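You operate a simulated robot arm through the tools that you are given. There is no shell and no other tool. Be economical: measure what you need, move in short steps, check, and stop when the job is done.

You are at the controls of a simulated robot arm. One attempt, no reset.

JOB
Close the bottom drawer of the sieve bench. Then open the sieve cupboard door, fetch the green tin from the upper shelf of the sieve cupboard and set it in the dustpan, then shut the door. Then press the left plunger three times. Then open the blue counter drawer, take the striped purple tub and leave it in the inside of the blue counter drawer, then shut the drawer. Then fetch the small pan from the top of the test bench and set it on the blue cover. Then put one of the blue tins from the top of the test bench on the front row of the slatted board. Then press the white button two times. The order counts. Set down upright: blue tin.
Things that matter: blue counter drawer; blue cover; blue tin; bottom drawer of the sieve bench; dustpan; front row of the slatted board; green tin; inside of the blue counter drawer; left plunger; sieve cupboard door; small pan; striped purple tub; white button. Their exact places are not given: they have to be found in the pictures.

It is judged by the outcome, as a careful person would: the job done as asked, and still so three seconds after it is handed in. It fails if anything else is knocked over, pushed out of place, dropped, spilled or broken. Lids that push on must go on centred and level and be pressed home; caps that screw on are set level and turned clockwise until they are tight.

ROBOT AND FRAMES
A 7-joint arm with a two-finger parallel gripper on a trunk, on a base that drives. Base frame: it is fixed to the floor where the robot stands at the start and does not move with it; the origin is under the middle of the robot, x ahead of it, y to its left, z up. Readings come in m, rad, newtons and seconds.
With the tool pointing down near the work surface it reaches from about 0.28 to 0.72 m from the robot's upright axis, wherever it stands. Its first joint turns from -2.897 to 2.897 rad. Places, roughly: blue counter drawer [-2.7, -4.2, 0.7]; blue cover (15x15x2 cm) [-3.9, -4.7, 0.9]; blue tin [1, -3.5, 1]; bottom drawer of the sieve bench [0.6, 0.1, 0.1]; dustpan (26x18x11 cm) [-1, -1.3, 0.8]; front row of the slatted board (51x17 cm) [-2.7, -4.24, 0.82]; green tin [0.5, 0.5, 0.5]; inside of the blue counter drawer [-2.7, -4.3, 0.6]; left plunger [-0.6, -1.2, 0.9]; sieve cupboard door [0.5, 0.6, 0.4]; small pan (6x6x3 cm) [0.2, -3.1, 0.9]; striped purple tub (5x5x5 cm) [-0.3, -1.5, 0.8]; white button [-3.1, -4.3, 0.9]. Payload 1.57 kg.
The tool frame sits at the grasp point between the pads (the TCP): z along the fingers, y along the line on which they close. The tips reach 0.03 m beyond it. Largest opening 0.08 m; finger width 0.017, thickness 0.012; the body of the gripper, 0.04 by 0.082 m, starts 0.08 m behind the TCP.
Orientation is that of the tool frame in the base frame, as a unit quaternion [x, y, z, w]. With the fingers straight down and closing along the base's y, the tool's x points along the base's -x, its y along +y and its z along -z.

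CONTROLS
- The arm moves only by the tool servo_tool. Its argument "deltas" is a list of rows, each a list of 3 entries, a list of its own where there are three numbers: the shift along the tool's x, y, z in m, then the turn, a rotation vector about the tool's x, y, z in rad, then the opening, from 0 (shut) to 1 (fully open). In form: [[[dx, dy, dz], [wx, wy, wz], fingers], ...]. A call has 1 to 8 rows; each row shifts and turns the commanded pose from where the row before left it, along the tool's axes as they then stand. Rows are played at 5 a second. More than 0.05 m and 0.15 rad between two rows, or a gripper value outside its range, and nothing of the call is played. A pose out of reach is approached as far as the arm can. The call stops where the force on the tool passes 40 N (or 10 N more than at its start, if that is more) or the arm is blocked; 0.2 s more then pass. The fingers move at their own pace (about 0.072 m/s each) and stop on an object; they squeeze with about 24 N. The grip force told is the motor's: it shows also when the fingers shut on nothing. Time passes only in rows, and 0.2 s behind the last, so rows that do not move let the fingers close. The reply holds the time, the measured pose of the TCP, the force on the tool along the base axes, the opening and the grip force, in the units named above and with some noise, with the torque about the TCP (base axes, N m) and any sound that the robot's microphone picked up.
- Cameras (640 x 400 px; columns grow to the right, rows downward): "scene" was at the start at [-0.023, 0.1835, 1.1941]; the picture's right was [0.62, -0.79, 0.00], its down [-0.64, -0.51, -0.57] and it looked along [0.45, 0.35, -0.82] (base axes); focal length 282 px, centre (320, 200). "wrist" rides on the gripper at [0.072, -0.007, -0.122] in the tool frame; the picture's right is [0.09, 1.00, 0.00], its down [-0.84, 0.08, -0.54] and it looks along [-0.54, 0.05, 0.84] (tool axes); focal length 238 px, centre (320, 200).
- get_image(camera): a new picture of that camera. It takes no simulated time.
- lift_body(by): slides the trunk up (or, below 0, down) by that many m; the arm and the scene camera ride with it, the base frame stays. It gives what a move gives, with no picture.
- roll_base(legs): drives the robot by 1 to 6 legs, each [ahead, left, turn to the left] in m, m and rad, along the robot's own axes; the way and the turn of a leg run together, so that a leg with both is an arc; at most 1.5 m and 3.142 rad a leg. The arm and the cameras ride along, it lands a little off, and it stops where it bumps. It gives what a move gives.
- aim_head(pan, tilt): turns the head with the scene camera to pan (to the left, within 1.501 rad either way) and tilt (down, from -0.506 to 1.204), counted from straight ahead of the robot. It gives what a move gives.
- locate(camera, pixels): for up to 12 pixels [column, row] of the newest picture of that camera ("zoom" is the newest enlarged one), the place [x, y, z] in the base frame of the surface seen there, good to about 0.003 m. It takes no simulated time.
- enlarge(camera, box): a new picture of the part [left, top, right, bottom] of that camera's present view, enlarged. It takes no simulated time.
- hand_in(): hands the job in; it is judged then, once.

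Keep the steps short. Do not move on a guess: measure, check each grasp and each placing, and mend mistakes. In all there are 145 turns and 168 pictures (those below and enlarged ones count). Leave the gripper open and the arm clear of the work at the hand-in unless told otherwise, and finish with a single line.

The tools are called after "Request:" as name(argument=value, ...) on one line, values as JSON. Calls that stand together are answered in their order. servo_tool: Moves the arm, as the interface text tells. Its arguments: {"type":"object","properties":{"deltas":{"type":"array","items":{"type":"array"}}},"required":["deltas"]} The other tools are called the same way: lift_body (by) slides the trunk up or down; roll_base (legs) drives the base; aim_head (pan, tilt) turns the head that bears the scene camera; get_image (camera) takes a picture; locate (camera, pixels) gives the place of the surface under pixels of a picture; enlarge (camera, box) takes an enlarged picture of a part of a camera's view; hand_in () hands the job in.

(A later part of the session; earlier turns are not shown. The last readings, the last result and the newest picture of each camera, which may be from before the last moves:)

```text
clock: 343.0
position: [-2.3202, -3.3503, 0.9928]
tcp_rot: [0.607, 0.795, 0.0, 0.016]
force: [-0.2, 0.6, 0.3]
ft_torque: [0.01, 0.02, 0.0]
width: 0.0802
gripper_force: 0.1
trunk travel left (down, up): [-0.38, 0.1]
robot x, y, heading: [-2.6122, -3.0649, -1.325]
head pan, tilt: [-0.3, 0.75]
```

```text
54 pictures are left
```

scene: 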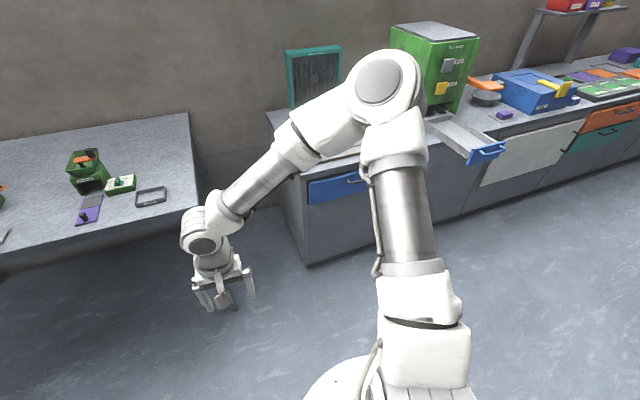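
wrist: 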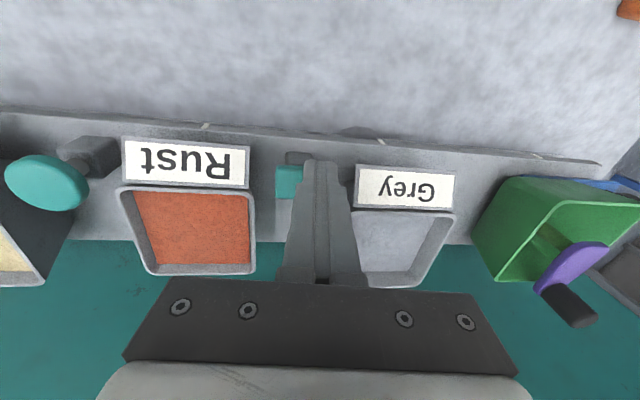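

The blue drawer front is at about (340, 187), with its handle near (356, 181). I'll measure it.

Request:
enlarge(camera="scene", box=[290, 140, 450, 240])

Request:
locate(camera="scene", pixels=[[310, 182], [310, 200], [350, 181], [358, 180], [340, 190], [300, 180], [305, 262], [485, 150], [452, 63]])

```text
4.00 times, centred on (370, 190) of scene
```

zoom: 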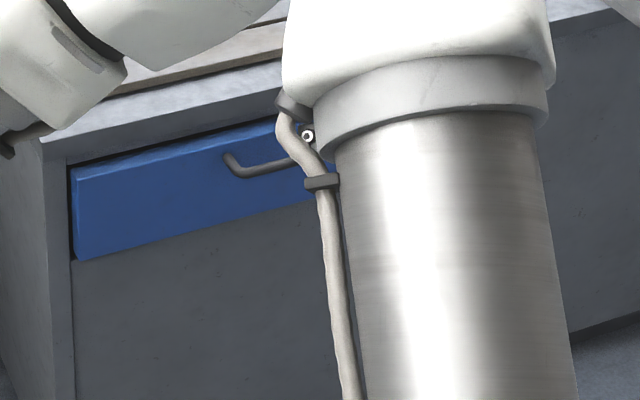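

```text
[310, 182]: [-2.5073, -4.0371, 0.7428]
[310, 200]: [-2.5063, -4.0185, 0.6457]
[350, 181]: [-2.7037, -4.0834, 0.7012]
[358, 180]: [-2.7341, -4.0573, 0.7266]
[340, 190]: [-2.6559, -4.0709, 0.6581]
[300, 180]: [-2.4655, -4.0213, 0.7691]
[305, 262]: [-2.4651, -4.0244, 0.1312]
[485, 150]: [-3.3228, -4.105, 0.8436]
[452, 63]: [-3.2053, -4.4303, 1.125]
```

The front runs at about -1.35 rad heading, with a horizontal handle bar near z 0.70. I'll square up to it, lower the trunk, and turn the tool so the fingers close above and below the bar.

Request:
roll_base(legs=[[0.22, -0.31, -0.022]])

Request:
servo_tool(deltas=[[[0, -0.03, 0], [0, 0, -0.145], 0.5], [[0, -0.03, 0], [0, 0, -0.145], 0.5], [[0, -0.03, 0], [0, 0, -0.145], 0.5], [[0, -0.03, 0], [0, 0, -0.145], 0.5], [[0, -0.03, 0], [0, 0, -0.145], 0.5], [[0, 0, 0], [0, 0, -0.145], 0.5], [[0, 0, 0], [0, 0, -0.145], 0.5], [[0, 0, 0], [0, 0, -0.145], 0.5]])

Request:
servo_tool(deltas=[[[0, 0, 0], [0, 0, -0.145], 0.5], [[0, 0, 0], [0, 0, -0.145], 0.5], [[0, 0, 0], [0, 0, -0.12], 0.5], [[0, 0, 0], [0.14, 0, 0], 0.5], [[0, 0, 0], [0.14, 0, 0], 0.5], [[0, 0, 0], [0.14, 0, 0], 0.5], [[0, 0, 0], [0.14, 0, 0], 0.5], [[0, 0, 0], [0.14, 0, 0], 0.5]])

Request:
lift_body(by=-0.18)

Request:
get_image(camera="scene")

```text
clock: 345.9
position: [-2.5764, -3.6413, 0.9938]
tcp_rot: [0.615, 0.788, 0.0, 0.017]
force: [0.6, 0.4, 0.1]
ft_torque: [0.01, 0.02, 0.0]
width: 0.0798
gripper_force: 0.1
trunk travel left (down, up): [-0.38, 0.1]
robot x, y, heading: [-2.8609, -3.3531, -1.35]
head pan, tilt: [-0.3, 0.75]
```

```text
clock: 347.7
position: [-2.7028, -3.7161, 0.9909]
tcp_rot: [0.082, 0.996, -0.01, 0.014]
force: [0.1, 0.2, 0.2]
ft_torque: [-0.01, -0.05, 0.06]
width: 0.0399
gripper_force: 0.0
trunk travel left (down, up): [-0.38, 0.1]
robot x, y, heading: [-2.858, -3.3479, -1.344]
head pan, tilt: [-0.3, 0.75]
```

```text
clock: 349.5
position: [-2.688, -3.7416, 0.9874]
tcp_rot: [-0.111, 0.928, -0.351, 0.053]
force: [-0.2, -0.3, 0.0]
ft_torque: [0.03, 0.0, -0.02]
width: 0.04
gripper_force: 0.0
out of reach, approached as far as the arm can: row 7, 8
trunk travel left (down, up): [-0.38, 0.1]
robot x, y, heading: [-2.8634, -3.3484, -1.342]
head pan, tilt: [-0.3, 0.75]
```

```text
clock: 351.5
position: [-2.689, -3.7419, 0.8067]
tcp_rot: [-0.111, 0.928, -0.351, 0.052]
force: [-0.3, 0.6, -0.1]
ft_torque: [0.01, 0.0, -0.01]
width: 0.0397
gripper_force: 0.0
trunk travel left (down, up): [-0.2, 0.28]
robot x, y, heading: [-2.8581, -3.3432, -1.343]
head pan, tilt: [-0.3, 0.75]
```

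```text
52 pictures are left
```

scene: 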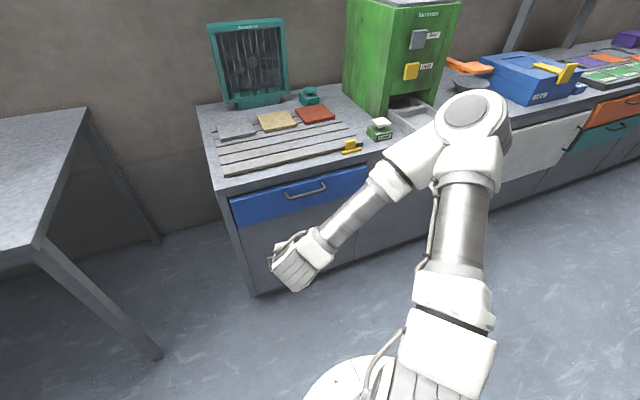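

The drawer, its handle (305, 192), the slatted board and a small green box with a white button (380, 125) are all in view. I'll measure.

Request:
locate(camera="scene", pixels=[[289, 196], [305, 193], [322, 187], [300, 205], [240, 200], [360, 175], [380, 123], [290, 150], [230, 165], [340, 150], [275, 182]])

Request:
get_image(camera="wrist")

```text
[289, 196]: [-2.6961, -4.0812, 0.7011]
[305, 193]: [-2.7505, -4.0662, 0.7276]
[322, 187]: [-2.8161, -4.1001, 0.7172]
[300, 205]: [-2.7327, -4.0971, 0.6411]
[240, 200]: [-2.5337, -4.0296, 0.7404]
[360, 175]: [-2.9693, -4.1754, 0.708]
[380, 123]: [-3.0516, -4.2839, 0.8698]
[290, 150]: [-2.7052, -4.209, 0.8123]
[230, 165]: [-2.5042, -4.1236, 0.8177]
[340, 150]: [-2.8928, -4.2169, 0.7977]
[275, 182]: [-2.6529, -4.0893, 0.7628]
```

```text
51 pictures are left
```

wrist: 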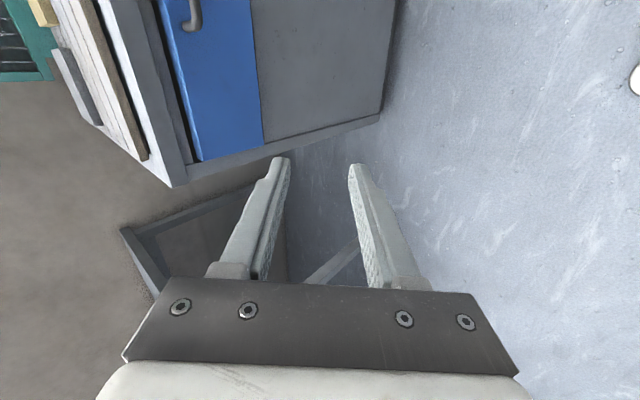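

The handle bar's centre is about (-2.749, -4.071, 0.722). I'll align sideways first, then slide in along the finger direction.

Request:
servo_tool(deltas=[[[0.0275, -0.0335, 0], [0, 0, 0], 0.6], [[0.0275, -0.0335, 0], [0, 0, 0], 0.6], [[0.0275, -0.0335, 0], [0, 0, 0], 0.6], [[0.0275, -0.0335, 0], [0, 0, 0], 0.6], [[0.0275, -0.0335, 0], [0, 0, 0], 0.6], [[0, 0, 0.05], [0, 0, 0], 0.6], [[0, 0, 0.05], [0, 0, 0], 0.6], [[0, 0, 0.05], [0, 0, 0], 0.6]])

Request:
get_image(camera="wrist")

```text
clock: 353.3
position: [-2.7666, -3.993, 0.8041]
tcp_rot: [-0.11, 0.928, -0.351, 0.052]
force: [0.7, -0.2, 0.5]
ft_torque: [-0.02, -0.01, -0.01]
width: 0.0481
gripper_force: 0.0
trunk travel left (down, up): [-0.2, 0.28]
robot x, y, heading: [-2.8621, -3.3507, -1.347]
head pan, tilt: [-0.3, 0.75]
```

```text
50 pictures are left
```

wrist: 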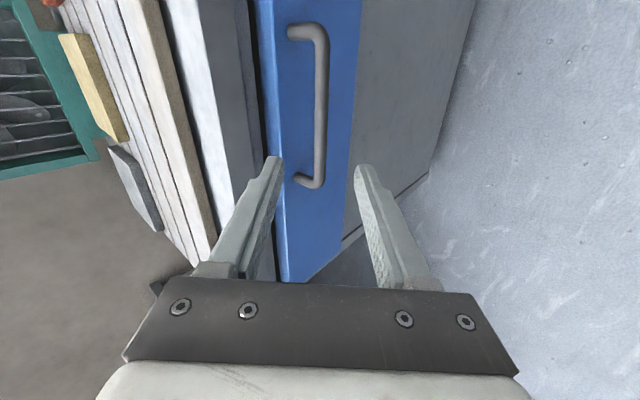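

Request:
servo_tool(deltas=[[[0.001, -0.003, 0.04], [0, 0, 0], 0.6], [[0.001, -0.002, 0.04], [0, 0, 0], 0.6], [[0, 0, 0.025], [0, 0, 0], 0.6], [[0, 0, 0], [0, 0, 0], 0], [[0, 0, 0], [0, 0, 0], 0], [[0, 0, 0], [0, 0, 0], 0]])

Request:
get_image(camera="wrist")

```text
clock: 354.1
position: [-2.7534, -4.0565, 0.7423]
tcp_rot: [-0.11, 0.927, -0.356, 0.053]
force: [-10.7, 35.0, 24.1]
ft_torque: [-0.86, -0.37, 0.2]
width: 0.0384
gripper_force: 0.1
trunk travel left (down, up): [-0.2, 0.28]
robot x, y, heading: [-2.8592, -3.3467, -1.347]
head pan, tilt: [-0.3, 0.75]
stopped in row 3: the force on the tool passed its limit at 67 N (the readings are from after the stop); the commanded pose is now the measured one
```

```text
49 pictures are left
```

wrist: 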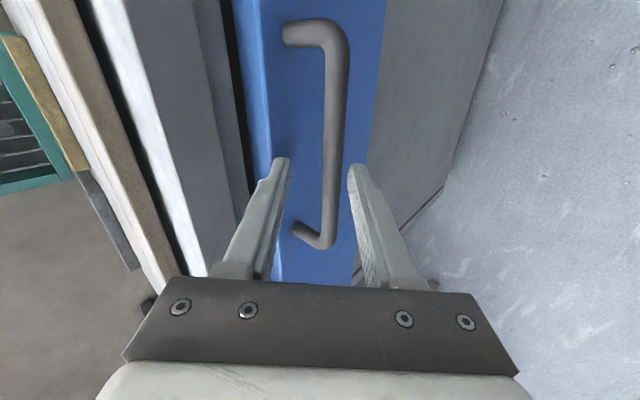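

The upper fingertip touched the drawer front, with the bar between the fingers. I'll back 4 mm and close.

Request:
servo_tool(deltas=[[[0, 0.004, -0.004], [0, 0, 0], 0.3], [[0, 0, 0], [0, 0, 0], 0], [[0, 0, 0], [0, 0, 0], 0], [[0, 0, 0], [0, 0, 0], 0]])

Request:
roll_base(legs=[[-0.12, 0, 0]])

Request:
get_image(camera="scene")

```text
clock: 355.1
position: [-2.7543, -4.0529, 0.7358]
tcp_rot: [-0.11, 0.928, -0.352, 0.053]
force: [-1.3, 9.1, -12.0]
ft_torque: [0.02, 0.68, 0.19]
width: 0.014
gripper_force: 30.4
trunk travel left (down, up): [-0.2, 0.28]
robot x, y, heading: [-2.8614, -3.347, -1.346]
head pan, tilt: [-0.3, 0.75]
```

```text
clock: 356.5
position: [-2.7854, -3.9394, 0.7388]
tcp_rot: [-0.108, 0.928, -0.354, 0.051]
force: [-20.7, -5.2, -4.2]
ft_torque: [-0.16, 0.75, 0.08]
width: 0.0144
gripper_force: 30.1
trunk travel left (down, up): [-0.2, 0.28]
robot x, y, heading: [-2.8864, -3.2349, -1.345]
head pan, tilt: [-0.3, 0.75]
```

```text
48 pictures are left
```

scene: 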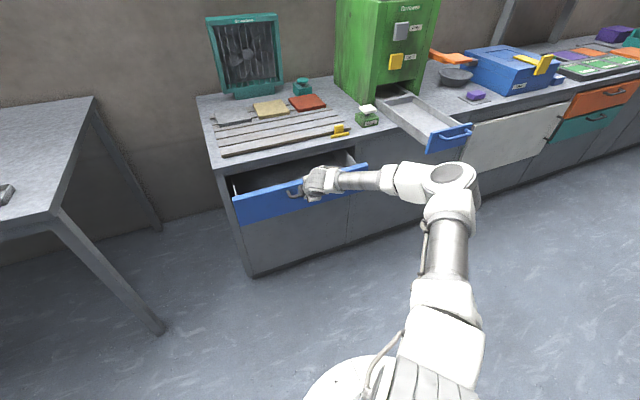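

The drawer is coming out. I'll pull 11 cm more, then release and retreat.

Request:
roll_base(legs=[[-0.11, -0.018, 0]])

Request:
servo_tool(deltas=[[[0, 0, 0], [0, 0, 0], 0.5], [[0, 0, 0], [0, 0, 0], 0.6], [[0, 0, -0.04], [0, 0, 0], 0.6], [[0, 0, -0.05], [0, 0, 0], 1], [[0, 0, -0.05], [0, 0, 0], 1]])

Request:
lift_body(by=0.2)

Request:
get_image(camera="scene")

Request:
locate(camera="scene", pixels=[[320, 200], [300, 180], [335, 170], [290, 215], [250, 235], [370, 195], [255, 210], [355, 180]])

```text
clock: 357.9
position: [-2.8221, -3.8342, 0.7393]
tcp_rot: [-0.111, 0.927, -0.353, 0.052]
force: [19.3, 8.9, -1.2]
ft_torque: [0.03, 0.0, 0.74]
width: 0.0143
gripper_force: 30.7
trunk travel left (down, up): [-0.2, 0.28]
robot x, y, heading: [-2.9288, -3.1281, -1.344]
head pan, tilt: [-0.3, 0.75]
```

```text
clock: 359.1
position: [-2.8474, -3.7432, 0.8431]
tcp_rot: [-0.111, 0.928, -0.352, 0.053]
force: [-0.7, 0.5, -0.2]
ft_torque: [-0.02, -0.01, 0.01]
width: 0.0802
gripper_force: 0.1
trunk travel left (down, up): [-0.2, 0.28]
robot x, y, heading: [-2.9265, -3.1297, -1.348]
head pan, tilt: [-0.3, 0.75]
```

```text
clock: 361.3
position: [-2.8469, -3.7425, 1.0429]
tcp_rot: [-0.11, 0.928, -0.353, 0.052]
force: [-1.3, 0.6, -0.4]
ft_torque: [0.0, -0.02, 0.0]
width: 0.08
gripper_force: 0.1
trunk travel left (down, up): [-0.4, 0.08]
robot x, y, heading: [-2.9264, -3.1302, -1.347]
head pan, tilt: [-0.3, 0.75]
```

```text
47 pictures are left
```

scene: 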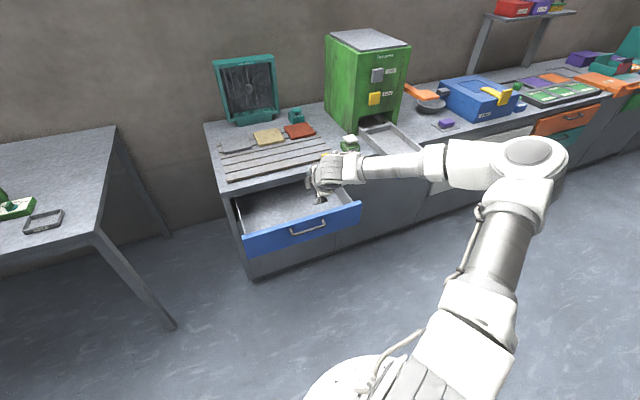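

```text
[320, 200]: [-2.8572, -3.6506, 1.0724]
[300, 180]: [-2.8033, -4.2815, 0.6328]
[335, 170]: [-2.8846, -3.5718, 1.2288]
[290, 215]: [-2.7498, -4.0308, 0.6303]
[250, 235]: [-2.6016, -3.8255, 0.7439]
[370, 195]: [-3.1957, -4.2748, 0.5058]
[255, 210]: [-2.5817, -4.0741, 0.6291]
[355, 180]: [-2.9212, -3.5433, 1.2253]
```

The drawer is open 0.23 m, its floor at z 0.63. I'll put the tool vertical again and drive back for the purple tub.

Request:
servo_tool(deltas=[[[0, 0, 0], [-0.145, 0, 0], 1], [[0, 0, 0], [-0.145, 0, 0], 1], [[0, 0, 0], [-0.145, 0, 0], 1], [[0, 0, 0], [-0.145, 0, 0], 1], [[0, 0, 0], [-0.145, 0, 0], 1]])

Request:
roll_base(legs=[[-0.114, 1.437, 0], [0.018, 1.43, 0], [-0.879, 0.713, 0], [0, 0, -1.479]])

Request:
aim_head(pan=0.3, tilt=0.85)

Request:
get_image(camera="scene")

```text
clock: 362.5
position: [-2.8465, -3.7434, 1.0405]
tcp_rot: [-0.122, 0.992, 0.001, 0.011]
force: [1.1, -0.1, 0.4]
ft_torque: [0.02, -0.04, 0.0]
width: 0.0799
gripper_force: 0.0
trunk travel left (down, up): [-0.4, 0.08]
robot x, y, heading: [-2.9301, -3.1283, -1.35]
head pan, tilt: [-0.3, 0.75]
```

```text
clock: 394.2
position: [-0.2839, -1.5101, 1.0419]
tcp_rot: [0.593, 0.805, -0.008, 0.006]
force: [0.3, -0.3, 0.0]
ft_torque: [0.0, -0.01, -0.03]
width: 0.0801
gripper_force: 0.1
trunk travel left (down, up): [-0.4, 0.08]
robot x, y, heading: [0.3236, -1.3917, -2.865]
head pan, tilt: [-0.3, 0.75]
```

```text
clock: 395.2
position: [-0.2831, -1.512, 1.042]
tcp_rot: [0.593, 0.805, -0.008, 0.005]
force: [-0.5, 0.2, -0.5]
ft_torque: [-0.03, -0.02, 0.0]
width: 0.0801
gripper_force: 0.1
trunk travel left (down, up): [-0.4, 0.08]
robot x, y, heading: [0.3244, -1.3975, -2.862]
head pan, tilt: [0.3, 0.85]
```

```text
46 pictures are left
```

scene: 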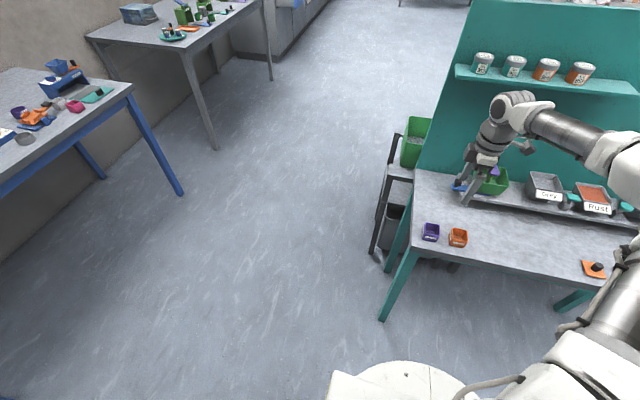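

The hand is almost above the tub. I'll look through the wrist camera to align.

Request:
get_image(camera="wrist")

Request:
enlarge(camera="scene", box=[400, 205, 480, 265])

Request:
locate(camera="zoom", pixels=[[190, 140], [290, 150], [180, 200], [270, 205], [235, 170], [410, 190]])

```text
45 pictures are left
```

wrist: 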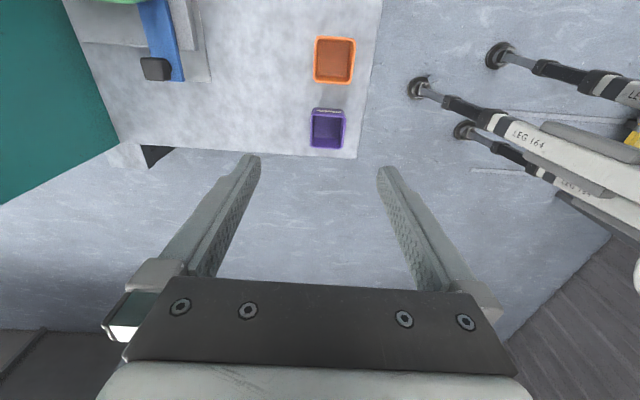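

```text
6.67 times, centred on (440, 235) of scene
```

zoom: 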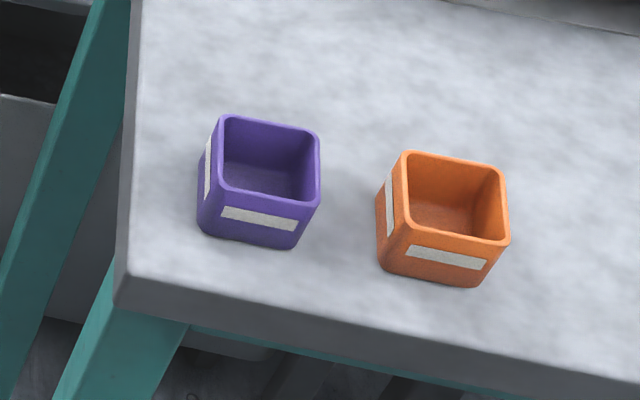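

```text
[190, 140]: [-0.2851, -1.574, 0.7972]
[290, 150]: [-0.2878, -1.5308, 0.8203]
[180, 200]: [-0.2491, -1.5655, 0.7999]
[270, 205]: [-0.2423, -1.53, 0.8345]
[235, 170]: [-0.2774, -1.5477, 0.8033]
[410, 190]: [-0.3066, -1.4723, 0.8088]
```

Request:
locate(camera="wrist", pixels=[[328, 130], [313, 112], [344, 113], [312, 146], [341, 147], [320, 128], [336, 128]])

Request:
enlarge(camera="wrist", box=[290, 90, 370, 160])

```text
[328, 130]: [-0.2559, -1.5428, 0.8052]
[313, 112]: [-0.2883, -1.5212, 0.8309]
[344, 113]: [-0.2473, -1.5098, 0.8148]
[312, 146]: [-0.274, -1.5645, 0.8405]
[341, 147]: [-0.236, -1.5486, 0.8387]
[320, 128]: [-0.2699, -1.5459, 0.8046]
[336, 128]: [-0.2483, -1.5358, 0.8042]
```

```text
5.71 times, centred on (330, 125) of wrist
```

zoom: 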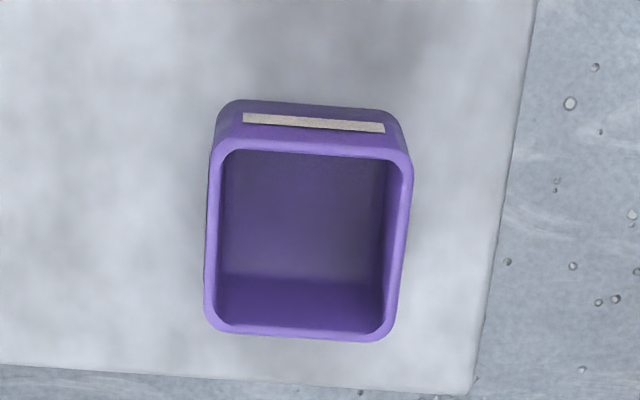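

The tub's centre is (-0.262, -1.535), its rim at z 0.84. I'll centre, lower with the trunk and close.

Request:
servo_tool(deltas=[[[-0.028, 0.013, 0], [0, 0, 0], 1]])

Request:
lift_body(by=-0.17)

Request:
get_image(camera="wrist")

```text
clock: 395.6
position: [-0.2632, -1.5344, 1.0425]
tcp_rot: [0.592, 0.806, -0.008, 0.006]
force: [-0.3, -0.4, -0.5]
ft_torque: [-0.01, 0.0, -0.03]
width: 0.08
gripper_force: 0.0
trunk travel left (down, up): [-0.4, 0.08]
robot x, y, heading: [0.3226, -1.3947, -2.863]
head pan, tilt: [0.3, 0.85]
```

```text
clock: 397.6
position: [-0.2624, -1.5332, 0.8726]
tcp_rot: [0.593, 0.805, -0.008, 0.006]
force: [-0.6, -0.6, 0.5]
ft_torque: [-0.02, -0.02, 0.0]
width: 0.08
gripper_force: 0.0
trunk travel left (down, up): [-0.23, 0.25]
robot x, y, heading: [0.3217, -1.3939, -2.86]
head pan, tilt: [0.3, 0.85]
```

```text
42 pictures are left
```

wrist: 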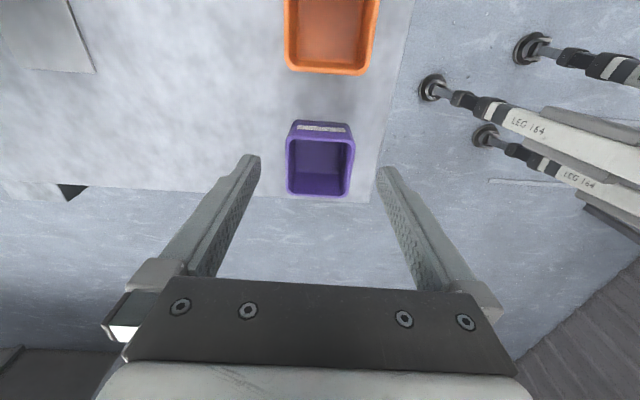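

Request:
servo_tool(deltas=[[[0, 0, 0.02], [0, 0, 0], 1], [[0, 0, 0.018], [0, 0, 0], 1], [[0, 0, 0], [0, 0, 0], 0.4], [[0, 0, 0], [0, 0, 0], 0.3], [[0, 0, 0], [0, 0, 0], 0.3]])

Request:
lift_body(by=0.2)

Request:
get_image(camera="wrist")

```text
clock: 398.8
position: [-0.2634, -1.5344, 0.8336]
tcp_rot: [0.592, 0.806, -0.008, 0.007]
force: [-0.2, -0.1, 0.0]
ft_torque: [-0.01, 0.01, 0.0]
width: 0.0474
gripper_force: 24.4
trunk travel left (down, up): [-0.23, 0.25]
robot x, y, heading: [0.3283, -1.3935, -2.86]
head pan, tilt: [0.3, 0.85]
```

```text
clock: 400.9
position: [-0.2634, -1.5337, 1.0344]
tcp_rot: [0.592, 0.806, -0.008, 0.007]
force: [-0.2, 0.0, -0.3]
ft_torque: [-0.01, -0.01, 0.0]
width: 0.0474
gripper_force: 23.8
trunk travel left (down, up): [-0.43, 0.05]
robot x, y, heading: [0.3295, -1.3944, -2.863]
head pan, tilt: [0.3, 0.85]
```

```text
41 pictures are left
```

wrist: 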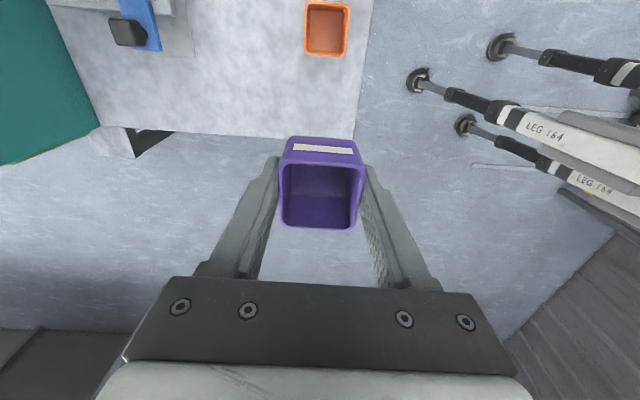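

The tub is held at width 0.047. I'll drive back to the open drawer.

Request:
roll_base(legs=[[0, 0, 1.513], [0.877, -0.689, 0], [-0.052, -1.372, 0], [0.136, -1.44, 0], [0.24, -0.05, 0]])

Request:
aim_head(pan=0.1, tilt=0.8)

Request:
get_image(camera="scene")

```text
clock: 434.2
position: [-2.7625, -3.9284, 1.0341]
tcp_rot: [-0.109, 0.994, -0.001, 0.01]
force: [1.0, -0.5, -1.1]
ft_torque: [0.02, 0.03, 0.0]
width: 0.0475
gripper_force: 23.9
trunk travel left (down, up): [-0.43, 0.05]
robot x, y, heading: [-2.854, -3.3309, -1.374]
head pan, tilt: [0.3, 0.85]
```

```text
clock: 434.9
position: [-2.7638, -3.928, 1.0349]
tcp_rot: [-0.108, 0.994, -0.001, 0.01]
force: [-0.2, -0.3, 0.0]
ft_torque: [-0.03, 0.03, 0.0]
width: 0.0473
gripper_force: 23.9
trunk travel left (down, up): [-0.43, 0.05]
robot x, y, heading: [-2.852, -3.3283, -1.373]
head pan, tilt: [0.099, 0.799]
```

```text
40 pictures are left
```

scene: 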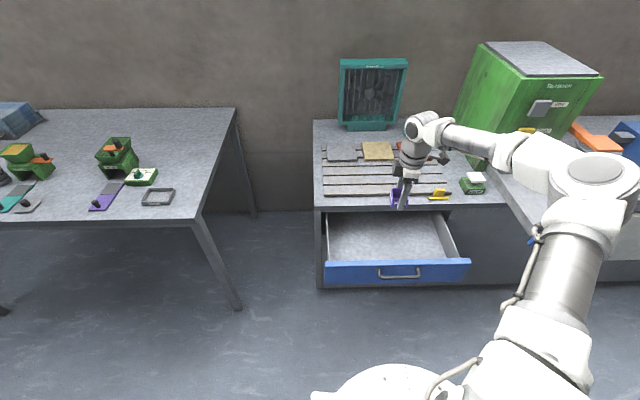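

Request:
locate(camera="scene", pixels=[[400, 262], [390, 240], [330, 240], [450, 240], [385, 212], [400, 210], [335, 262], [465, 260]])

```text
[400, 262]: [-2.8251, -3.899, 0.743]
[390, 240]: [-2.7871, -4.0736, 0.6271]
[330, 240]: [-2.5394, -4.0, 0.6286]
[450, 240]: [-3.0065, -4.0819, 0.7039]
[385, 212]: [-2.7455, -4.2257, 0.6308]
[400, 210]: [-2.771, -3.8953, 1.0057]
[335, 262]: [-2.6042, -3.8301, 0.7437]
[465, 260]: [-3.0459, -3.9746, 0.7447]
```

I'll shift to the middle of the opening, lower with the trunk, then set the tub down gently.

Request:
servo_tool(deltas=[[[0.026, -0.034, 0], [0, 0, 0], 0.3], [[0.026, -0.034, 0], [0, 0, 0], 0.3]])

Request:
lift_body(by=-0.345)

Request:
servo_tool(deltas=[[[0, 0, 0.01], [0, 0, 0], 0.3], [[0, 0, 0.008], [0, 0, 0], 0.3], [[0, 0, 0.005], [0, 0, 0], 0.3]])

Request:
get_image(camera="scene")

```text
clock: 435.6
position: [-2.7978, -4.0056, 1.0346]
tcp_rot: [-0.11, 0.994, -0.001, 0.01]
force: [-0.9, -0.7, 0.9]
ft_torque: [-0.01, -0.02, 0.0]
width: 0.0472
gripper_force: 23.7
trunk travel left (down, up): [-0.43, 0.05]
robot x, y, heading: [-2.8575, -3.3291, -1.371]
head pan, tilt: [0.099, 0.799]
```

```text
clock: 438.9
position: [-2.7981, -4.0061, 0.6892]
tcp_rot: [-0.108, 0.994, -0.002, 0.01]
force: [1.0, 0.6, -1.0]
ft_torque: [-0.01, -0.02, 0.02]
width: 0.0472
gripper_force: 23.7
trunk travel left (down, up): [-0.085, 0.395]
robot x, y, heading: [-2.8583, -3.3281, -1.375]
head pan, tilt: [0.099, 0.799]
```

```text
clock: 439.7
position: [-2.797, -4.0059, 0.6655]
tcp_rot: [-0.109, 0.994, -0.001, 0.01]
force: [0.0, 0.6, -0.2]
ft_torque: [0.02, -0.02, -0.01]
width: 0.0471
gripper_force: 23.7
trunk travel left (down, up): [-0.085, 0.395]
robot x, y, heading: [-2.8554, -3.3315, -1.37]
head pan, tilt: [0.099, 0.799]
```

```text
39 pictures are left
```

scene: 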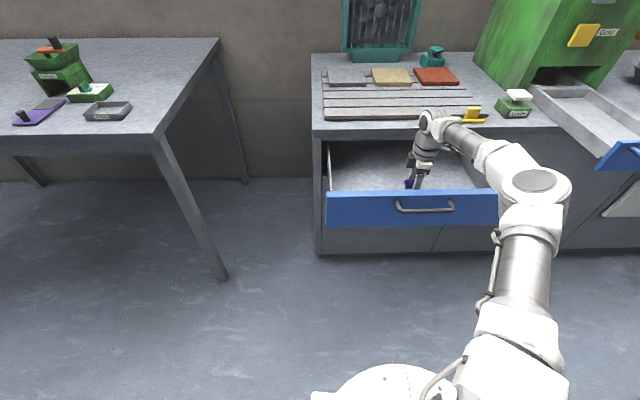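

Request:
servo_tool(deltas=[[[0, 0, 0.003], [0, 0, 0], 0.3], [[0, 0, 0.002], [0, 0, 0], 0.3], [[0, 0, 0], [0, 0, 0], 0.7], [[0, 0, 0], [0, 0, 0], 0.85], [[0, 0, -0.03], [0, 0, 0], 0.85], [[0, 0, -0.04], [0, 0, 0], 0.85]])

Request:
lift_body(by=0.2)

Request:
enlarge(camera="scene", box=[300, 100, 540, 270])

```text
clock: 441.1
position: [-2.7992, -4.008, 0.7289]
tcp_rot: [-0.109, 0.994, -0.001, 0.009]
force: [-0.4, 0.4, 0.2]
ft_torque: [-0.02, 0.0, -0.01]
width: 0.0679
gripper_force: 0.1
trunk travel left (down, up): [-0.085, 0.395]
robot x, y, heading: [-2.8561, -3.3313, -1.377]
head pan, tilt: [0.099, 0.799]
```

```text
clock: 443.3
position: [-2.7998, -4.0069, 0.9293]
tcp_rot: [-0.109, 0.994, -0.002, 0.01]
force: [-0.2, 0.6, 0.2]
ft_torque: [0.0, -0.02, -0.01]
width: 0.068
gripper_force: 0.0
trunk travel left (down, up): [-0.285, 0.195]
robot x, y, heading: [-2.8527, -3.3342, -1.37]
head pan, tilt: [0.099, 0.799]
```

```text
2.35 times, centred on (420, 185) of scene
```

zoom: 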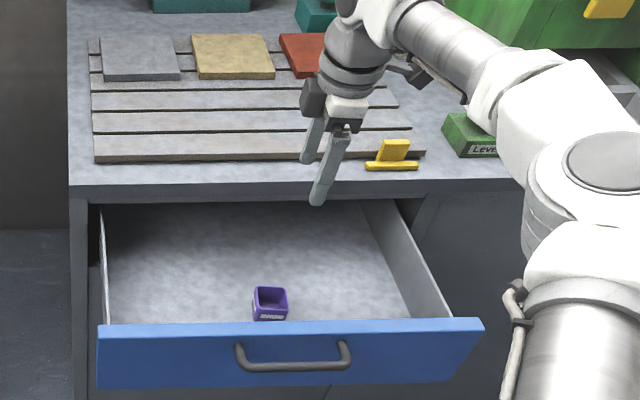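

The tub sits in the drawer. Now I'll bring the closed fingers in front of the handle and push the drawer shut by driving.

Request:
servo_tool(deltas=[[[-0.002, 0.042, 0], [0, 0, 0], 0], [[-0.002, 0.042, 0], [0, 0, 0], 0], [[-0.002, 0.042, 0], [0, 0, 0], 0], [[-0.002, 0.042, 0], [0, 0, 0], 0], [[-0.002, 0.047, 0], [0, 0, 0], 0]])

Request:
lift_body(by=-0.195)

Request:
roll_base(legs=[[0.15, 0.018, 0], [0.06, 0.008, 0], [0.04, 0.005, 0]])

Request:
get_image(camera="scene")

```text
clock: 444.5
position: [-2.8349, -3.7934, 0.9285]
tcp_rot: [-0.109, 0.994, -0.002, 0.01]
force: [0.3, 0.3, 0.3]
ft_torque: [-0.03, -0.02, -0.02]
width: 0.0001
gripper_force: 20.7
trunk travel left (down, up): [-0.285, 0.195]
robot x, y, heading: [-2.8537, -3.3323, -1.373]
head pan, tilt: [0.099, 0.799]
```

```text
clock: 446.6
position: [-2.8348, -3.7937, 0.7338]
tcp_rot: [-0.109, 0.994, -0.002, 0.009]
force: [-0.9, 0.6, 0.3]
ft_torque: [-0.03, -0.01, 0.01]
width: 0.0
gripper_force: 21.7
trunk travel left (down, up): [-0.09, 0.39]
robot x, y, heading: [-2.8579, -3.3321, -1.368]
head pan, tilt: [0.099, 0.799]
```

```text
clock: 449.5
position: [-2.7539, -4.032, 0.7334]
tcp_rot: [-0.109, 0.994, -0.001, 0.01]
force: [-0.1, 0.1, 0.2]
ft_torque: [-0.04, -0.02, 0.01]
width: 0.0
gripper_force: 20.8
trunk travel left (down, up): [-0.09, 0.39]
robot x, y, heading: [-2.7732, -3.569, -1.371]
head pan, tilt: [0.099, 0.799]
```

```text
37 pictures are left
```

scene: 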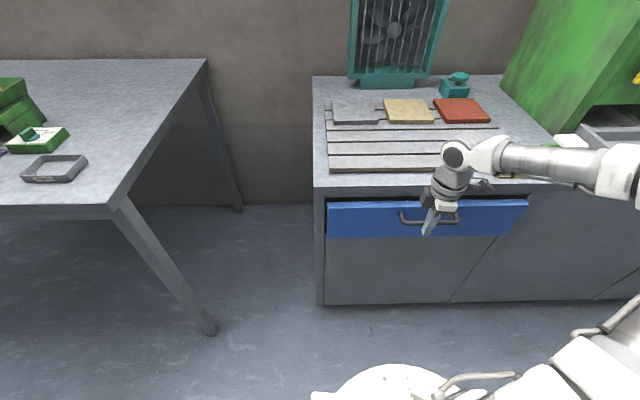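

Nearly shut. I'll press further until it's firmly home.

Request:
servo_tool(deltas=[[[-0.001, -0.01, 0], [0, 0, 0], 0], [[-0.001, -0.01, 0], [0, 0, 0], 0], [[-0.001, -0.01, 0], [0, 0, 0], 0], [[-0.001, -0.01, 0], [0, 0, 0], 0]])

Request:
locate(camera="scene", pixels=[[345, 225], [345, 250], [500, 220], [500, 255], [470, 112], [380, 163], [340, 163], [345, 150], [400, 148], [460, 127]])

Request:
enlarge(camera="scene", box=[300, 80, 540, 260])

```text
clock: 450.1
position: [-2.7502, -4.0446, 0.7342]
tcp_rot: [-0.112, 0.994, 0.01, 0.006]
force: [-4.3, 12.6, 11.7]
ft_torque: [0.04, -0.06, 0.09]
width: 0.0001
gripper_force: 21.3
trunk travel left (down, up): [-0.09, 0.39]
robot x, y, heading: [-2.777, -3.5697, -1.373]
head pan, tilt: [0.099, 0.799]
stopped in row 3: the force on the tool passed its limit at 52 N (the readings are from after the stop); the commanded pose is now the measured one
```

```text
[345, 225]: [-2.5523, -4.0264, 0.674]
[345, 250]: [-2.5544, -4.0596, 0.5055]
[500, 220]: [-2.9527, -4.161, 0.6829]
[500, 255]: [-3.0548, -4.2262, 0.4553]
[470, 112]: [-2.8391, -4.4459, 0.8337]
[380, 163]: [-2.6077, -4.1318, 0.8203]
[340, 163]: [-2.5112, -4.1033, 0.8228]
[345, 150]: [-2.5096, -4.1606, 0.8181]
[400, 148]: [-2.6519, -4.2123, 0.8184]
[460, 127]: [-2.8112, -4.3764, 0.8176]
```

```text
2.22 times, centred on (420, 170) of scene
```

zoom: 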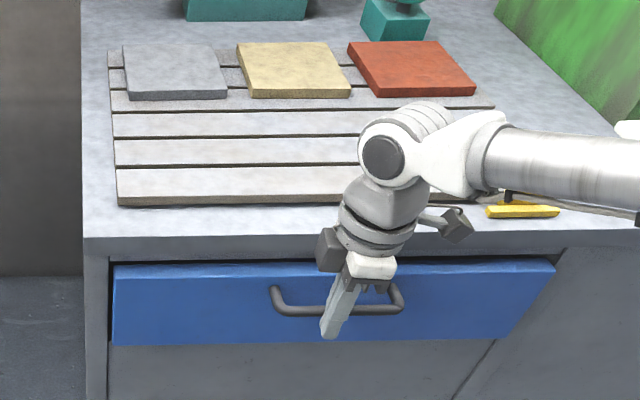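

It reads about 8 mm short of where it was closed. I'll press on in finer steps.

Request:
servo_tool(deltas=[[[0, 0.002, 0], [0, 0, 0], 0], [[0, -0.004, 0], [0, 0, 0], 0], [[0, -0.003, 0], [0, 0, 0], 0], [[0, -0.003, 0], [0, 0, 0], 0], [[0, -0.003, 0], [0, 0, 0], 0], [[0, -0.003, 0], [0, 0, 0], 0], [[0, -0.003, 0], [0, 0, 0], 0], [[0, -0.003, 0], [0, 0, 0], 0]])

Request:
servo_tool(deltas=[[[0, -0.003, 0], [0, 0, 0], 0], [[0, -0.003, 0], [0, 0, 0], 0], [[0, -0.003, 0], [0, 0, 0], 0]])

Request:
enlarge(camera="scene", box=[300, 170, 540, 310])

Request:
locate(camera="scene", pixels=[[345, 225], [500, 220], [370, 225], [480, 222], [345, 260], [420, 255], [345, 190], [480, 188]])

```text
clock: 450.9
position: [-2.75, -4.0458, 0.7316]
tcp_rot: [-0.111, 0.994, 0.015, 0.005]
force: [-4.2, 11.3, 11.0]
ft_torque: [0.0, -0.08, 0.08]
width: 0.0001
gripper_force: 21.2
trunk travel left (down, up): [-0.09, 0.39]
robot x, y, heading: [-2.7738, -3.5675, -1.371]
head pan, tilt: [0.099, 0.799]
stopped in row 3: the force on the tool passed its limit at 44 N (the readings are from after the stop); the commanded pose is now the measured one
```

```text
clock: 451.4
position: [-2.7496, -4.0454, 0.7315]
tcp_rot: [-0.111, 0.994, 0.021, 0.005]
force: [-2.9, 9.9, 11.2]
ft_torque: [-0.02, -0.06, 0.11]
width: 0.0001
gripper_force: 21.2
trunk travel left (down, up): [-0.09, 0.39]
robot x, y, heading: [-2.7754, -3.5646, -1.37]
head pan, tilt: [0.099, 0.799]
stopped in row 2: the force on the tool passed its limit at 43 N (the readings are from after the stop); the commanded pose is now the measured one
```

```text
2.67 times, centred on (420, 240) of scene
```

zoom: 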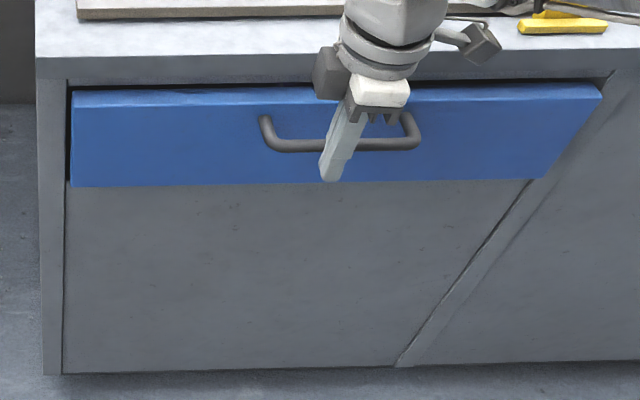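

```text
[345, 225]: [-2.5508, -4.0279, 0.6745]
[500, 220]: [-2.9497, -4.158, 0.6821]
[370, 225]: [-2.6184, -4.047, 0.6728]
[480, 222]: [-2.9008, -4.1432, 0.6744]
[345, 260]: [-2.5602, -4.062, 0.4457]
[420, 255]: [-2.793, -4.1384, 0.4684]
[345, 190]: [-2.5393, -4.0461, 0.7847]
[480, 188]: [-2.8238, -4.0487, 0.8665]
```

The finger now rests where the bar was when the drawer was closed (within 3 mm), and it's firmly stopped: the drawer is shut. Next is the small pan on the test bench. I'll raise up and drive there.

Request:
servo_tool(deltas=[[[0, 0.04, 0], [0, 0, 0], 0], [[0, 0.04, 0], [0, 0, 0], 1]])

Request:
lift_body(by=0.34)

Request:
roll_base(legs=[[-0.568, 0.294, 0], [-0.084, 1.344, 0], [0.122, 1.353, 0], [0, 0, 0.12]])

Request:
aim_head(pan=0.15, tilt=0.75)

Request:
get_image(camera="scene")

```text
clock: 452.0
position: [-2.7664, -3.9695, 0.7321]
tcp_rot: [-0.111, 0.994, 0.019, 0.003]
force: [0.5, -0.2, 0.0]
ft_torque: [0.02, 0.02, 0.03]
width: 0.0521
gripper_force: 0.0
trunk travel left (down, up): [-0.09, 0.39]
robot x, y, heading: [-2.7751, -3.57, -1.374]
head pan, tilt: [0.099, 0.799]
```

```text
clock: 455.3
position: [-2.7668, -3.9694, 1.0712]
tcp_rot: [-0.111, 0.994, 0.02, 0.004]
force: [0.3, -0.2, -0.3]
ft_torque: [-0.04, 0.01, 0.01]
width: 0.0801
gripper_force: 0.0
trunk travel left (down, up): [-0.43, 0.05]
robot x, y, heading: [-2.7767, -3.5706, -1.369]
head pan, tilt: [0.099, 0.799]
```

```text
clock: 479.9
position: [0.0944, -2.8094, 1.0714]
tcp_rot: [-0.178, 0.984, 0.02, 0.003]
force: [1.2, 0.7, 0.5]
ft_torque: [0.0, 0.01, -0.01]
width: 0.08
gripper_force: 0.1
trunk travel left (down, up): [-0.43, 0.05]
robot x, y, heading: [0.0309, -2.4114, -1.233]
head pan, tilt: [0.099, 0.799]
```

```text
clock: 480.5
position: [0.0936, -2.8091, 1.0726]
tcp_rot: [-0.178, 0.984, 0.02, 0.002]
force: [0.0, -0.2, 0.9]
ft_torque: [0.03, -0.02, 0.03]
width: 0.0799
gripper_force: 0.1
trunk travel left (down, up): [-0.43, 0.05]
robot x, y, heading: [0.032, -2.4095, -1.234]
head pan, tilt: [0.15, 0.75]
```

```text
34 pictures are left
```

scene: 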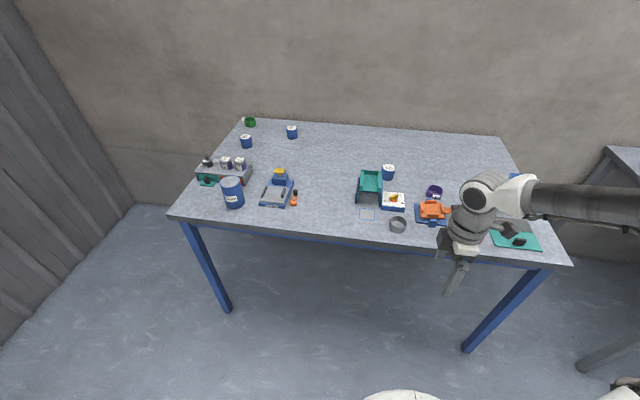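

I see the grey pan at (398, 224), and small blue tins at (388, 172), (292, 132) and (246, 141). I'll zoom in and measure.

Request:
enlarge(camera="scene", box=[345, 145, 465, 245])

Request:
locate(camera="scene", pixels=[[398, 224], [391, 222], [406, 222], [398, 219], [398, 231], [388, 167], [388, 176], [382, 173], [394, 173], [292, 132], [246, 141]])

```text
4.00 times, centred on (405, 195) of scene
```

zoom: 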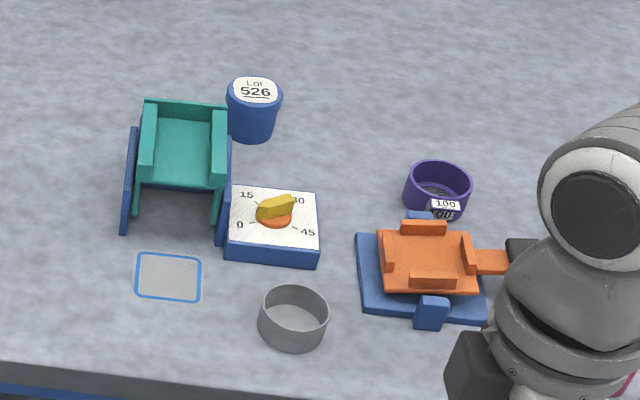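

```text
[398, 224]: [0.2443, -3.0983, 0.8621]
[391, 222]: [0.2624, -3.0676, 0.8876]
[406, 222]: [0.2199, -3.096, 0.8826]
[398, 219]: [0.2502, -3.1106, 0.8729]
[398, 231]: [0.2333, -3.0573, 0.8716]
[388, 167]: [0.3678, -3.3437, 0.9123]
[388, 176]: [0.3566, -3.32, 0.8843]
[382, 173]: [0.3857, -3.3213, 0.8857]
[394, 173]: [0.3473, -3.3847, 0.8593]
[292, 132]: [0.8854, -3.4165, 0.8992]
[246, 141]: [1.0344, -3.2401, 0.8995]
```

The pan's centre is about (0.243, -3.085), rim z 0.888, with the timer box close behind it. So I'll turn the fingers to close sideways, and move over it.

Request:
servo_tool(deltas=[[[0, 0, 0], [0, 0, 0.14], 1], [[0, 0, 0], [0, 0, 0.14], 1], [[0, 0, 0], [0, 0, 0.14], 1], [[0, 0, 0], [0, 0, 0.14], 1], [[0, 0, 0], [0, 0, 0.14], 1], [[0, 0, 0], [0, 0, 0.14], 1], [[0, 0, 0], [0, 0, 0.14], 1], [[0, 0, 0], [0, 0, 0.14], 1]])

Request:
servo_tool(deltas=[[[0, 0, 0], [0, 0, 0.14], 1], [[0, 0, 0], [0, 0, 0.14], 1], [[0, 0, 0], [0, 0, 0.1], 1], [[-0.04, 0.01, 0], [0, 0, 0], 1], [[-0.04, 0.01, 0], [0, 0, 0], 1], [[-0.033, 0, 0], [0, 0, 0], 1]])

Request:
roll_base(legs=[[0.2, 0, 0]])

Request:
get_image(camera="wrist")

```text
clock: 482.3
position: [0.0948, -2.8087, 1.0712]
tcp_rot: [0.372, 0.928, 0.018, -0.009]
force: [-0.5, 0.1, 0.2]
ft_torque: [-0.01, 0.0, -0.01]
width: 0.08
gripper_force: 0.2
trunk travel left (down, up): [-0.43, 0.05]
robot x, y, heading: [0.0303, -2.4095, -1.237]
head pan, tilt: [0.15, 0.75]
```

```text
clock: 483.7
position: [0.1602, -2.9054, 1.0685]
tcp_rot: [0.54, 0.841, 0.016, -0.011]
force: [-0.4, 0.6, -0.4]
ft_torque: [-0.01, 0.01, -0.02]
width: 0.0801
gripper_force: 0.1
trunk travel left (down, up): [-0.43, 0.05]
robot x, y, heading: [0.0318, -2.4106, -1.233]
head pan, tilt: [0.15, 0.75]
```

```text
clock: 485.6
position: [0.2226, -3.0918, 1.0692]
tcp_rot: [0.542, 0.84, 0.017, -0.011]
force: [-0.1, 0.0, 0.3]
ft_torque: [0.0, 0.0, -0.03]
width: 0.0796
gripper_force: 0.0
trunk travel left (down, up): [-0.43, 0.05]
robot x, y, heading: [0.099, -2.5996, -1.235]
head pan, tilt: [0.15, 0.75]
```

```text
32 pictures are left
```

wrist: 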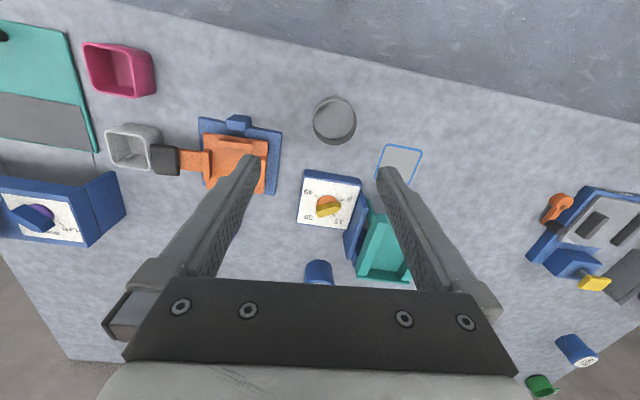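

Request:
locate(camera="wrist", pixels=[[335, 98], [335, 142], [314, 120], [356, 120], [335, 122], [318, 268]])

```text
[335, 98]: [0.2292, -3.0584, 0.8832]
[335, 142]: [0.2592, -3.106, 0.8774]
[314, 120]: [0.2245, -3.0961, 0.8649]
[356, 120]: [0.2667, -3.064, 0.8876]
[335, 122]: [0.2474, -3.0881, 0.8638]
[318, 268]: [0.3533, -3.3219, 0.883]
```

The pan's centre is (0.245, -3.081). I'll shift 2.5 cm left, lower and grip.

Request:
servo_tool(deltas=[[[0, 0.0247, 0], [0, 0, 0], 1]])

Request:
lift_body(by=-0.155)

Request:
servo_tool(deltas=[[[0, 0, 0.012], [0, 0, 0], 1], [[0, 0, 0.008], [0, 0, 0], 1], [[0, 0, 0], [0, 0, 0], 0.6], [[0, 0, 0], [0, 0, 0], 0.4], [[0, 0, 0], [0, 0, 0], 0.4]])

Request:
lift_body(by=0.17)

Request:
get_image(camera="wrist")

```text
clock: 486.1
position: [0.2458, -3.0802, 1.0692]
tcp_rot: [0.542, 0.84, 0.016, -0.012]
force: [-1.0, -1.0, 0.7]
ft_torque: [-0.02, -0.03, 0.0]
width: 0.0802
gripper_force: 0.0
trunk travel left (down, up): [-0.43, 0.05]
robot x, y, heading: [0.0925, -2.5985, -1.24]
head pan, tilt: [0.15, 0.75]
```

```text
clock: 487.8
position: [0.2463, -3.0804, 0.9149]
tcp_rot: [0.542, 0.84, 0.016, -0.011]
force: [-0.9, -0.2, 0.0]
ft_torque: [0.0, 0.01, 0.0]
width: 0.08
gripper_force: 0.0
trunk travel left (down, up): [-0.275, 0.205]
robot x, y, heading: [0.0964, -2.601, -1.237]
head pan, tilt: [0.15, 0.75]
```

```text
clock: 489.0
position: [0.2457, -3.0819, 0.8937]
tcp_rot: [0.542, 0.84, 0.016, -0.011]
force: [-0.1, -0.5, 2.4]
ft_torque: [-0.08, 0.05, 0.02]
width: 0.0555
gripper_force: 23.6
trunk travel left (down, up): [-0.275, 0.205]
robot x, y, heading: [0.0963, -2.5999, -1.238]
head pan, tilt: [0.15, 0.75]
```

```text
clock: 491.0
position: [0.2458, -3.0823, 1.0638]
tcp_rot: [0.542, 0.84, 0.017, -0.011]
force: [0.0, -0.3, -0.2]
ft_torque: [0.0, 0.01, -0.01]
width: 0.0551
gripper_force: 23.7
trunk travel left (down, up): [-0.445, 0.035]
robot x, y, heading: [0.0982, -2.5985, -1.238]
head pan, tilt: [0.15, 0.75]
```

```text
31 pictures are left
```

wrist: 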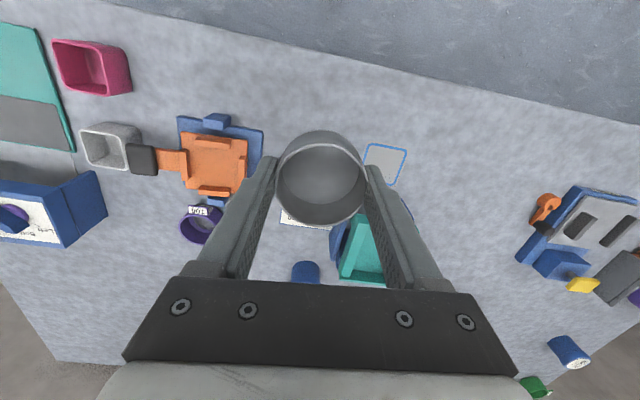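

The pan is held at width 0.055. I'll drive to the blue cover at the far end of the counter.

Request:
roll_base(legs=[[-0.474, -0.151, 0], [-0.094, -1.343, 0], [-0.016, -1.423, 0], [0.191, -1.283, 0]])

Request:
aim_head(pan=0.0, tilt=0.6)

Request:
get_image(camera="scene")

```text
clock: 524.0
position: [-3.8114, -4.0999, 1.0633]
tcp_rot: [0.534, 0.845, 0.017, -0.012]
force: [-0.9, -0.5, -0.7]
ft_torque: [-0.03, 0.01, 0.02]
width: 0.0544
gripper_force: 23.6
trunk travel left (down, up): [-0.445, 0.035]
robot x, y, heading: [-3.9686, -3.6176, -1.222]
head pan, tilt: [0.15, 0.75]
```

```text
clock: 524.8
position: [-3.8119, -4.0999, 1.0644]
tcp_rot: [0.534, 0.845, 0.017, -0.011]
force: [0.7, 0.0, -0.6]
ft_torque: [0.0, 0.01, -0.01]
width: 0.0544
gripper_force: 24.0
trunk travel left (down, up): [-0.445, 0.035]
robot x, y, heading: [-3.972, -3.6189, -1.22]
head pan, tilt: [0.0, 0.6]
```

```text
30 pictures are left
```

scene: 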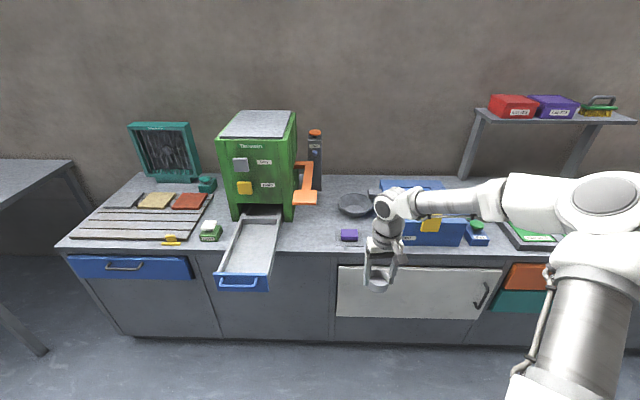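

Request:
enlarge(camera="scene", box=[320, 160, 520, 270])

Request:
locate(camera="scene", pixels=[[415, 184], [385, 183], [440, 184], [410, 240], [435, 240], [478, 235], [350, 235], [430, 222], [392, 188]])

```text
3.20 times, centred on (420, 215) of scene
```

zoom: 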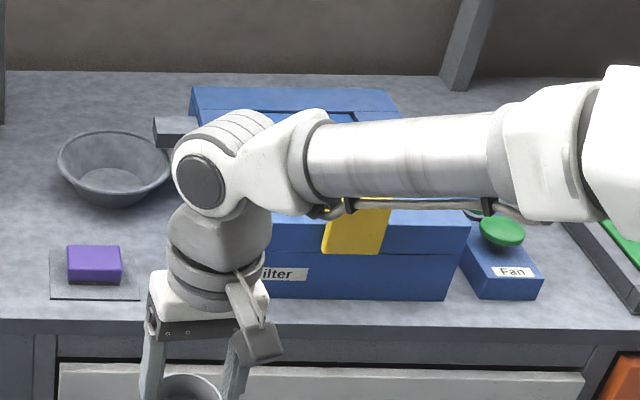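

```text
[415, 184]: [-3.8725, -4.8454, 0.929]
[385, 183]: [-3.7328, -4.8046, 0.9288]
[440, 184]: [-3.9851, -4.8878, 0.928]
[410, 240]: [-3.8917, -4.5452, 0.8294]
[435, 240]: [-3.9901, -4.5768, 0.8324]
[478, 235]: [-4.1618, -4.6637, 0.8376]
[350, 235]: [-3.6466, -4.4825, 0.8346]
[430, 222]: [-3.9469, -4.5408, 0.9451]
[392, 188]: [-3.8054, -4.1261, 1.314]
```

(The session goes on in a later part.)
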